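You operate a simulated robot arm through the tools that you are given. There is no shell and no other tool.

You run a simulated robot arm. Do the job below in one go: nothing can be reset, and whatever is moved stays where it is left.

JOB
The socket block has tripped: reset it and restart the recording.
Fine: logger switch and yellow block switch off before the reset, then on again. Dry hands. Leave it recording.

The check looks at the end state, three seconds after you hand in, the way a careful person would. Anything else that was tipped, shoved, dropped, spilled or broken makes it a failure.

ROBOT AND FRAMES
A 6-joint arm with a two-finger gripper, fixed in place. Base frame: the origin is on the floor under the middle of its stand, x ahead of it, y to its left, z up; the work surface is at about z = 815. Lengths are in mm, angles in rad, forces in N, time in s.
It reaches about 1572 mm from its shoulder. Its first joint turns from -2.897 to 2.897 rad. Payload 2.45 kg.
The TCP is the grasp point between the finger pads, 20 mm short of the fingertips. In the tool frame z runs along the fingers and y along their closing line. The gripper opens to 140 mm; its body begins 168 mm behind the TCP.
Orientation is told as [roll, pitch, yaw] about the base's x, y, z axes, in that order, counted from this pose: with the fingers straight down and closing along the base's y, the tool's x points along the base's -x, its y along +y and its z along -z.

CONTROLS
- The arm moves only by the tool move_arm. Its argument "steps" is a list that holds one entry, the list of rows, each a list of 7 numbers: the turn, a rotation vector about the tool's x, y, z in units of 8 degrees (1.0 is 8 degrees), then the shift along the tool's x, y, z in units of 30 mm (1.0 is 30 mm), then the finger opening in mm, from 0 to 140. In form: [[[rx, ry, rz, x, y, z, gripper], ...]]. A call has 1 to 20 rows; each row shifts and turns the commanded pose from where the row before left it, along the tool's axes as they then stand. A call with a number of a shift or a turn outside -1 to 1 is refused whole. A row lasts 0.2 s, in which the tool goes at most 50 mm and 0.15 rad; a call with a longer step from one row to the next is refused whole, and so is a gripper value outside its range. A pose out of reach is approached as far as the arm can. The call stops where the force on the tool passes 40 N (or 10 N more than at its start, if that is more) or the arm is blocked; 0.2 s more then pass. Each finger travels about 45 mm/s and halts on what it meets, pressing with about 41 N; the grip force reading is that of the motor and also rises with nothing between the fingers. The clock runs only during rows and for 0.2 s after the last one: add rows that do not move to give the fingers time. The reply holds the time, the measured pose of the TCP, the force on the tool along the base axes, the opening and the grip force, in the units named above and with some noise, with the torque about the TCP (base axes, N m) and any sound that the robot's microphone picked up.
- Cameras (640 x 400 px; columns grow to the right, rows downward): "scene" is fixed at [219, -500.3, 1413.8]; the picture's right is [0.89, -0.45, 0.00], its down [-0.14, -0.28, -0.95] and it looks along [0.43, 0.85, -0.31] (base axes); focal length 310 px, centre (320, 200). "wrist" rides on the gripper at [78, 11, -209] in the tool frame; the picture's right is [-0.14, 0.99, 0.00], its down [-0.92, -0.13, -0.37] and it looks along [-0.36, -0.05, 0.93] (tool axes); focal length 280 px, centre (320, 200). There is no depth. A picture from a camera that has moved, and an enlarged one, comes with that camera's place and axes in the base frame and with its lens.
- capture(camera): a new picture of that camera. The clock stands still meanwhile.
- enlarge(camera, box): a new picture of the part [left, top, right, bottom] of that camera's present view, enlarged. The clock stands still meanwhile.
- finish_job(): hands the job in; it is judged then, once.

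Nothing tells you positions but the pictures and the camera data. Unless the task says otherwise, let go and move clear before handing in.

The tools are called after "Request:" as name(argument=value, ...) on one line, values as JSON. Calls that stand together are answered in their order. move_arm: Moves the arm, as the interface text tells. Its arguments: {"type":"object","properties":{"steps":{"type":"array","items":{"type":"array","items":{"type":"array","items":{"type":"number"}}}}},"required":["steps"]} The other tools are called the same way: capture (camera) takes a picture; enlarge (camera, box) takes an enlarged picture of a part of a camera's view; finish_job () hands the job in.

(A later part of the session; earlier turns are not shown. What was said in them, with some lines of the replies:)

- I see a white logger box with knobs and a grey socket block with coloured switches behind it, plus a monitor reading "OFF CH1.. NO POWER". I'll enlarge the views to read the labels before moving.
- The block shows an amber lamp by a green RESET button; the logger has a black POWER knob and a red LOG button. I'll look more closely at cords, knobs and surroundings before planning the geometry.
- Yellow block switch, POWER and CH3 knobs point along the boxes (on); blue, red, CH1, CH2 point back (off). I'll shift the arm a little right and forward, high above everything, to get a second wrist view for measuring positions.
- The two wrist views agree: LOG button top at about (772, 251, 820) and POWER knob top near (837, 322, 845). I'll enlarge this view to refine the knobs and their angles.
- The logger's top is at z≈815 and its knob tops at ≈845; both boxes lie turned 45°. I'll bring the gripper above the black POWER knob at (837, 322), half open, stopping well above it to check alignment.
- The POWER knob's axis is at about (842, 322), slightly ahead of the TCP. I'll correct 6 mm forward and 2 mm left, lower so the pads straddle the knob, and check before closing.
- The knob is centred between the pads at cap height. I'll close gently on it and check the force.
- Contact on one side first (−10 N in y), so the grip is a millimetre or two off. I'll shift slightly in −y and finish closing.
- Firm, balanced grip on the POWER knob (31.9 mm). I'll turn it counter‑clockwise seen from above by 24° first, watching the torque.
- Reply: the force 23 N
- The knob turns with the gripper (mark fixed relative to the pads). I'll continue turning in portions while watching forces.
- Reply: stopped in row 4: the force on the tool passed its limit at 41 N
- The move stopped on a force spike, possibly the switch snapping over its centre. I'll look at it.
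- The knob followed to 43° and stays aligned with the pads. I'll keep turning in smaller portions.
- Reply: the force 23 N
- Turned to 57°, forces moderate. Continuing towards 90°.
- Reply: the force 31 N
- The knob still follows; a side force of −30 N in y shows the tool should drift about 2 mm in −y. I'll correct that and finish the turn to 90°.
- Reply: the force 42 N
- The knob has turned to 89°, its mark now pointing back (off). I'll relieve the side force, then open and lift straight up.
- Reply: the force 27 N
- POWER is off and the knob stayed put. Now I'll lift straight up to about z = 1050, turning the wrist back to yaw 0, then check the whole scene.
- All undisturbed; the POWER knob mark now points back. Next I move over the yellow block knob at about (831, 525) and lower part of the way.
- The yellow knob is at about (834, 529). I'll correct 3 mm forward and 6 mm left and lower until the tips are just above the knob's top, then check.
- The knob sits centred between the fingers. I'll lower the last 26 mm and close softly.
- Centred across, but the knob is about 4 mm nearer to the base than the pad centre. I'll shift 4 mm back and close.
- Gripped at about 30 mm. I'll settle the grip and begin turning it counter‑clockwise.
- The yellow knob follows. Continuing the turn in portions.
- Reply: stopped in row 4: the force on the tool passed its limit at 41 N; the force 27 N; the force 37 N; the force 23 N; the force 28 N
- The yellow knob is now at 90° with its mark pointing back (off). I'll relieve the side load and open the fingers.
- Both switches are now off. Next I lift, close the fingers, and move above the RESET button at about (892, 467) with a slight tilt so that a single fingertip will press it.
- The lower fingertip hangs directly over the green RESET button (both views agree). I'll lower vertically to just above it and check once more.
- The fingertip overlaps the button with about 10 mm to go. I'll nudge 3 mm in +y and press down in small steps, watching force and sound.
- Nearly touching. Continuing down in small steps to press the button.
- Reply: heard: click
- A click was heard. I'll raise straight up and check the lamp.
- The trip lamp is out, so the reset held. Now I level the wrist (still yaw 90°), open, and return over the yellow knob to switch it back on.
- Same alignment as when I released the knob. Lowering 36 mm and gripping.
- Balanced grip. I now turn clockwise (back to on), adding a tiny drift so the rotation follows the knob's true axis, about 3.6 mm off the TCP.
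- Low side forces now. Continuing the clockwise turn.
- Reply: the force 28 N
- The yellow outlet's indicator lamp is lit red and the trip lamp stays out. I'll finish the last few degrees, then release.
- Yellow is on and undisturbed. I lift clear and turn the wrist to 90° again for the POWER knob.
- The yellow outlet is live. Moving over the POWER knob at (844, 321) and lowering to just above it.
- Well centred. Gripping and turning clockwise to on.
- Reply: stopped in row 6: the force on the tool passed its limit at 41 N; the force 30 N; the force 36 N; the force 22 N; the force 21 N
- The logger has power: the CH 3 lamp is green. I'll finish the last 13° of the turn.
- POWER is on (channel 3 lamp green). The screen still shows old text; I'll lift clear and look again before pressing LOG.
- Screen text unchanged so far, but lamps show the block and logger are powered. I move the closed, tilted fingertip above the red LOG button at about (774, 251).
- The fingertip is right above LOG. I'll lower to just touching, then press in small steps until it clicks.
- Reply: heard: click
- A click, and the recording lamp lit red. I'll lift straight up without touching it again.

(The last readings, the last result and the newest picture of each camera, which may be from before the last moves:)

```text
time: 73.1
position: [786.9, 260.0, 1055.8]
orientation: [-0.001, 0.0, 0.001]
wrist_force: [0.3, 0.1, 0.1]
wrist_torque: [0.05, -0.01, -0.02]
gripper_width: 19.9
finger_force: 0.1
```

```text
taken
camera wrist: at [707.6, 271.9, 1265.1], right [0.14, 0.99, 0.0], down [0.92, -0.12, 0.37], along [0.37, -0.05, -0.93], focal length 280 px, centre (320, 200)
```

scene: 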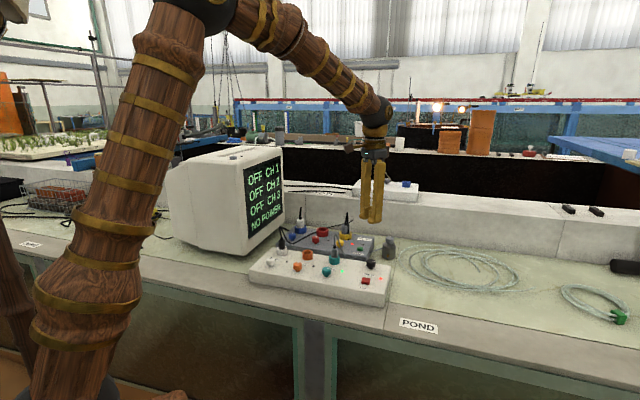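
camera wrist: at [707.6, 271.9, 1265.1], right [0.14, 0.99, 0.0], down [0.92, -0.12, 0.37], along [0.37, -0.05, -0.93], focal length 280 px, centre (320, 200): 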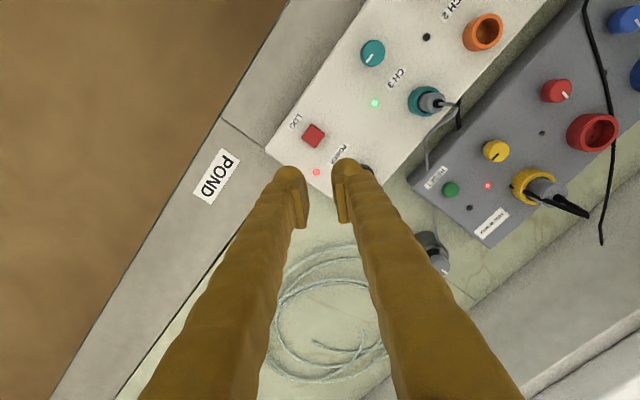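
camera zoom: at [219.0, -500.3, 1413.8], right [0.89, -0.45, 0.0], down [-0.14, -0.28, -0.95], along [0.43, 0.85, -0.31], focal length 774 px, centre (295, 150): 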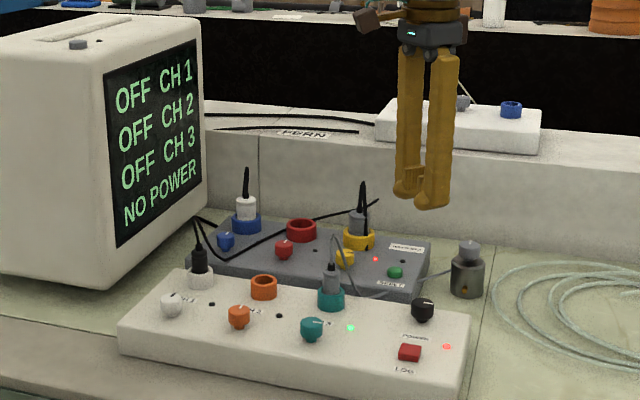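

The recording lamp is lit red, CH 3 green, yellow outlet lamp red, trip lamp out. I'll wait a few seconds with the arm still and check whether the screen updates and everything holds.

Request:
move_arm(steps=[[[0, 0, 0, 0, 0, 0, 20], [0, 0, 0, 0, 0, 0, 20], [0, 0, 0, 0, 0, 0, 20], [0, 0, 0, 0, 0, 0, 20], [0, 0, 0, 0, 0, 0, 20], [0, 0, 0, 0, 0, 0, 20], [0, 0, 0, 0, 0, 0, 20], [0, 0, 0, 0, 0, 0, 20], [0, 0, 0, 0, 0, 0, 20], [0, 0, 0, 0, 0, 0, 20], [0, 0, 0, 0, 0, 0, 20], [0, 0, 0, 0, 0, 0, 20], [0, 0, 0, 0, 0, 0, 20], [0, 0, 0, 0, 0, 0, 20], [0, 0, 0, 0, 0, 0, 20], [0, 0, 0, 0, 0, 0, 20], [0, 0, 0, 0, 0, 0, 20], [0, 0, 0, 0, 0, 0, 20], [0, 0, 0, 0, 0, 0, 20], [0, 0, 0, 0, 0, 0, 20]]])

Request:
enlarge(camera="scene", box=[180, 130, 300, 250])

Request:
enlarge(camera="scene", box=[240, 215, 400, 315])

Request:
enlarge(camera="wrist", box=[260, 0, 500, 270])

```text
time: 77.3
position: [785.4, 261.6, 1056.0]
orientation: [-0.003, -0.002, 0.002]
wrist_force: [0.2, 0.2, -0.5]
wrist_torque: [-0.01, 0.02, 0.03]
gripper_width: 20.2
finger_force: 0.1
```

```text
3.33 times, centred on (240, 190) of scene
camera zoom: at [219.0, -500.3, 1413.8], right [0.89, -0.45, 0.0], down [-0.14, -0.28, -0.95], along [0.43, 0.85, -0.31], focal length 1032 px, centre (587, 233)
```

zoom: 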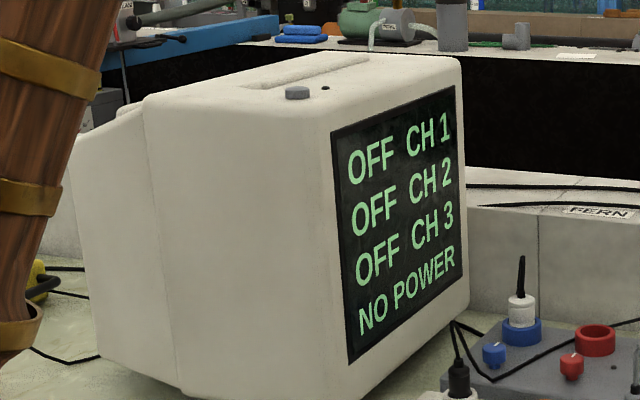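

```text
4.00 times, centred on (320, 265) of scene
camera zoom: at [219.0, -500.3, 1413.8], right [0.89, -0.45, 0.0], down [-0.14, -0.28, -0.95], along [0.43, 0.85, -0.31], focal length 1238 px, centre (320, -60)
```

zoom: 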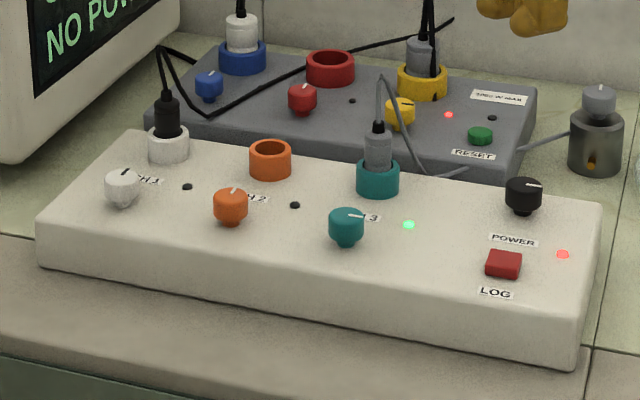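

```text
1.48 times, centred on (380, 135) of wrist
camera zoom: at [707.7, 271.9, 1264.9], right [0.14, 0.99, 0.0], down [0.92, -0.12, 0.37], along [0.37, -0.05, -0.93], focal length 415 px, centre (231, 296)
```

zoom: 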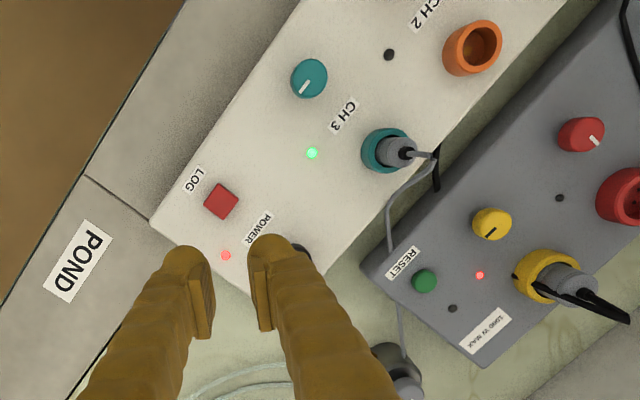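

Lamps all hold: outlet on, CH 3 on, recording lamp on. The screen hasn't changed, so I'll zoom in on it and its top button for any label before deciding whether it matters.

Request:
enlarge(camera="scene", box=[215, 140, 263, 170])

Request:
enlarge(camera="scene", box=[366, 225, 406, 265])

Request:
enlarge(camera="scene", box=[340, 255, 396, 290])

Request:
enlarge(camera="scene", box=[150, 180, 290, 270])

```text
13.33 times, centred on (239, 155) of scene
camera zoom: at [219.0, -500.3, 1413.8], right [0.89, -0.45, 0.0], down [-0.14, -0.28, -0.95], along [0.43, 0.85, -0.31], focal length 4126 px, centre (1400, 800)
```

zoom: 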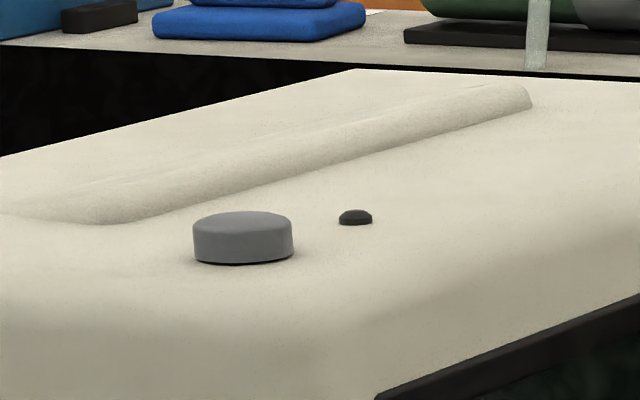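

```text
10.00 times, centred on (386, 245) of scene
camera zoom: at [219.0, -500.3, 1413.8], right [0.89, -0.45, 0.0], down [-0.14, -0.28, -0.95], along [0.43, 0.85, -0.31], focal length 3095 px, centre (-340, -250)
```

zoom: 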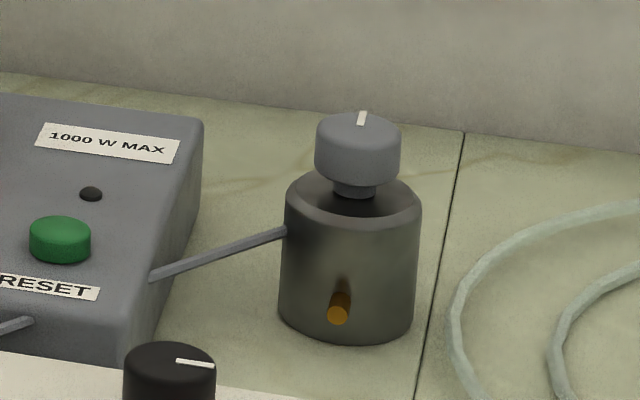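

```text
11.43 times, centred on (368, 272) of scene
camera zoom: at [219.0, -500.3, 1413.8], right [0.89, -0.45, 0.0], down [-0.14, -0.28, -0.95], along [0.43, 0.85, -0.31], focal length 3537 px, centre (-229, -629)
```

zoom: 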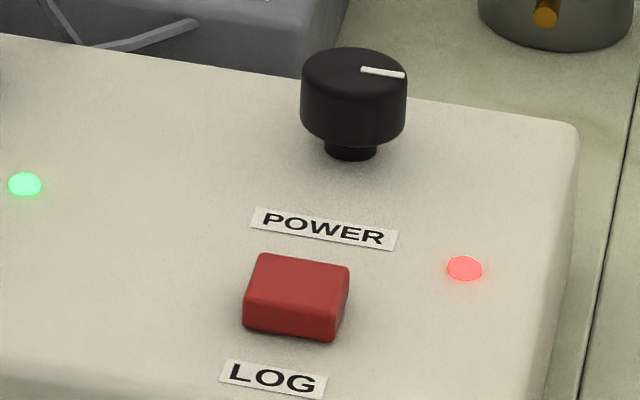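

```text
4.44 times, centred on (220, 225) of scene
camera zoom: at [219.0, -500.3, 1413.8], right [0.89, -0.45, 0.0], down [-0.14, -0.28, -0.95], along [0.43, 0.85, -0.31], focal length 1376 px, centre (764, 89)
```

zoom: 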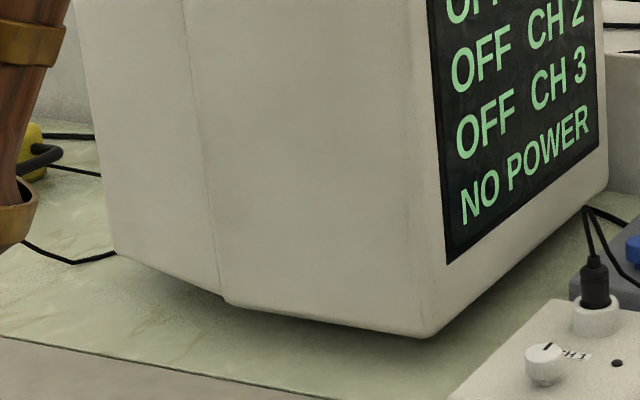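

Everything needed is in the right state, and the unlabelled button on the monitor isn't part of the job, so I leave it alone. I'll draw the arm up and back, clear of the bench, then take a final look.

Request:
move_arm(steps=[[[0, 0, 0, 0, 0, -0.9, 40], [0, 0, 0, 0, 0, -0.9, 60], [0, 0, 0, 0, 0, -0.9, 80], [0, 0, 0, 0.9, 0.5, 0, 100], [0, 0, 0, 0.9, 0.5, 0, 120], [0, 0, 0, 0.9, 0.5, 0, 140], [0, 0, 0, 0.9, 0.5, 0, 140], [0, 0, 0, 0, 0, 0, 140]]])

Request:
capture(camera="scene")

Request:
enlarge(camera="scene", box=[230, 140, 430, 300])

Request:
capture(camera="wrist")

```text
time: 79.1
position: [678.3, 321.4, 1138.9]
orientation: [-0.003, 0.0, 0.001]
wrist_force: [0.5, -0.5, -0.4]
wrist_torque: [0.02, 0.02, 0.01]
gripper_width: 140.2
finger_force: 0.0
```

```text
taken
```

scene: 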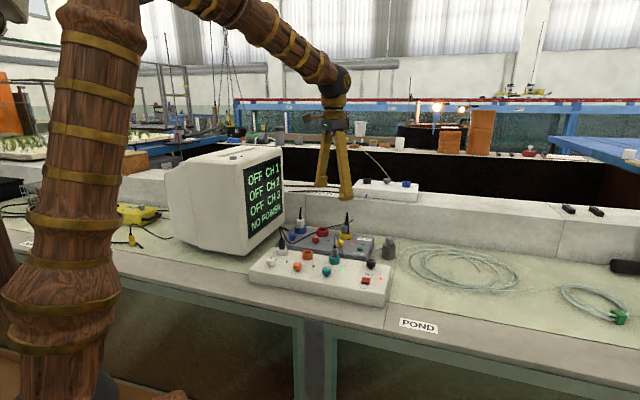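

```text
2.50 times, centred on (330, 220) of scene
camera zoom: at [219.0, -500.3, 1413.8], right [0.89, -0.45, 0.0], down [-0.14, -0.28, -0.95], along [0.43, 0.85, -0.31], focal length 774 px, centre (295, 150)
```

zoom: 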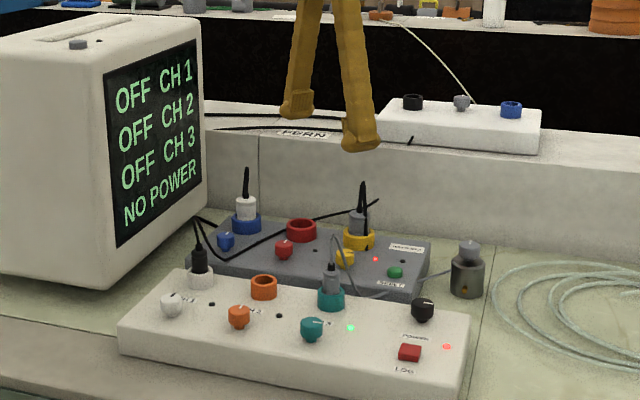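

```text
taken
camera wrist: at [600.9, 333.1, 1347.5], right [0.14, 0.99, 0.0], down [0.92, -0.12, 0.37], along [0.37, -0.05, -0.93], focal length 280 px, centre (320, 200)
```

wrist: 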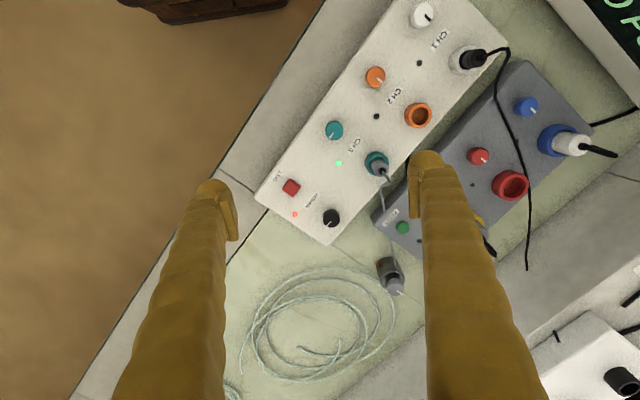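

Trip lamp out, yellow outlet lit, POWER on, CH 3 green and the recording lamp red. Nothing else has moved and the arm is clear with its gripper empty, so I'm handing the job in.

Request:
finish_job()

```text
The job is handed in.
```

The socket block is reset and the logger is recording again, but the monitor still reads "NO POWER" with all three channels off.

1. **Switched off:** I turned the logger's POWER knob off, then the yellow block switch.
2. **Reset:** I pressed RESET once. It clicked and the amber trip lamp went out.
3. **Switched back on:** I turned the yellow switch on and its lamp lit red. Then I turned POWER on and the CH 3 lamp went green.
4. **Recording:** I pressed LOG once. It clicked and the lamp beside it lit red, and was still lit about 8 seconds later when I handed in.

**Monitor:** its text never changed, even though the lamps show power and CH 3 on. I took the text to be out of date. There is an unlabelled grey button on top of the monitor, which I left alone because it wasn't part of the job.

I didn't touch any other switches, plugs or cords, and the last pictures show nothing else moved. The gripper is empty and the arm is clear of the bench.
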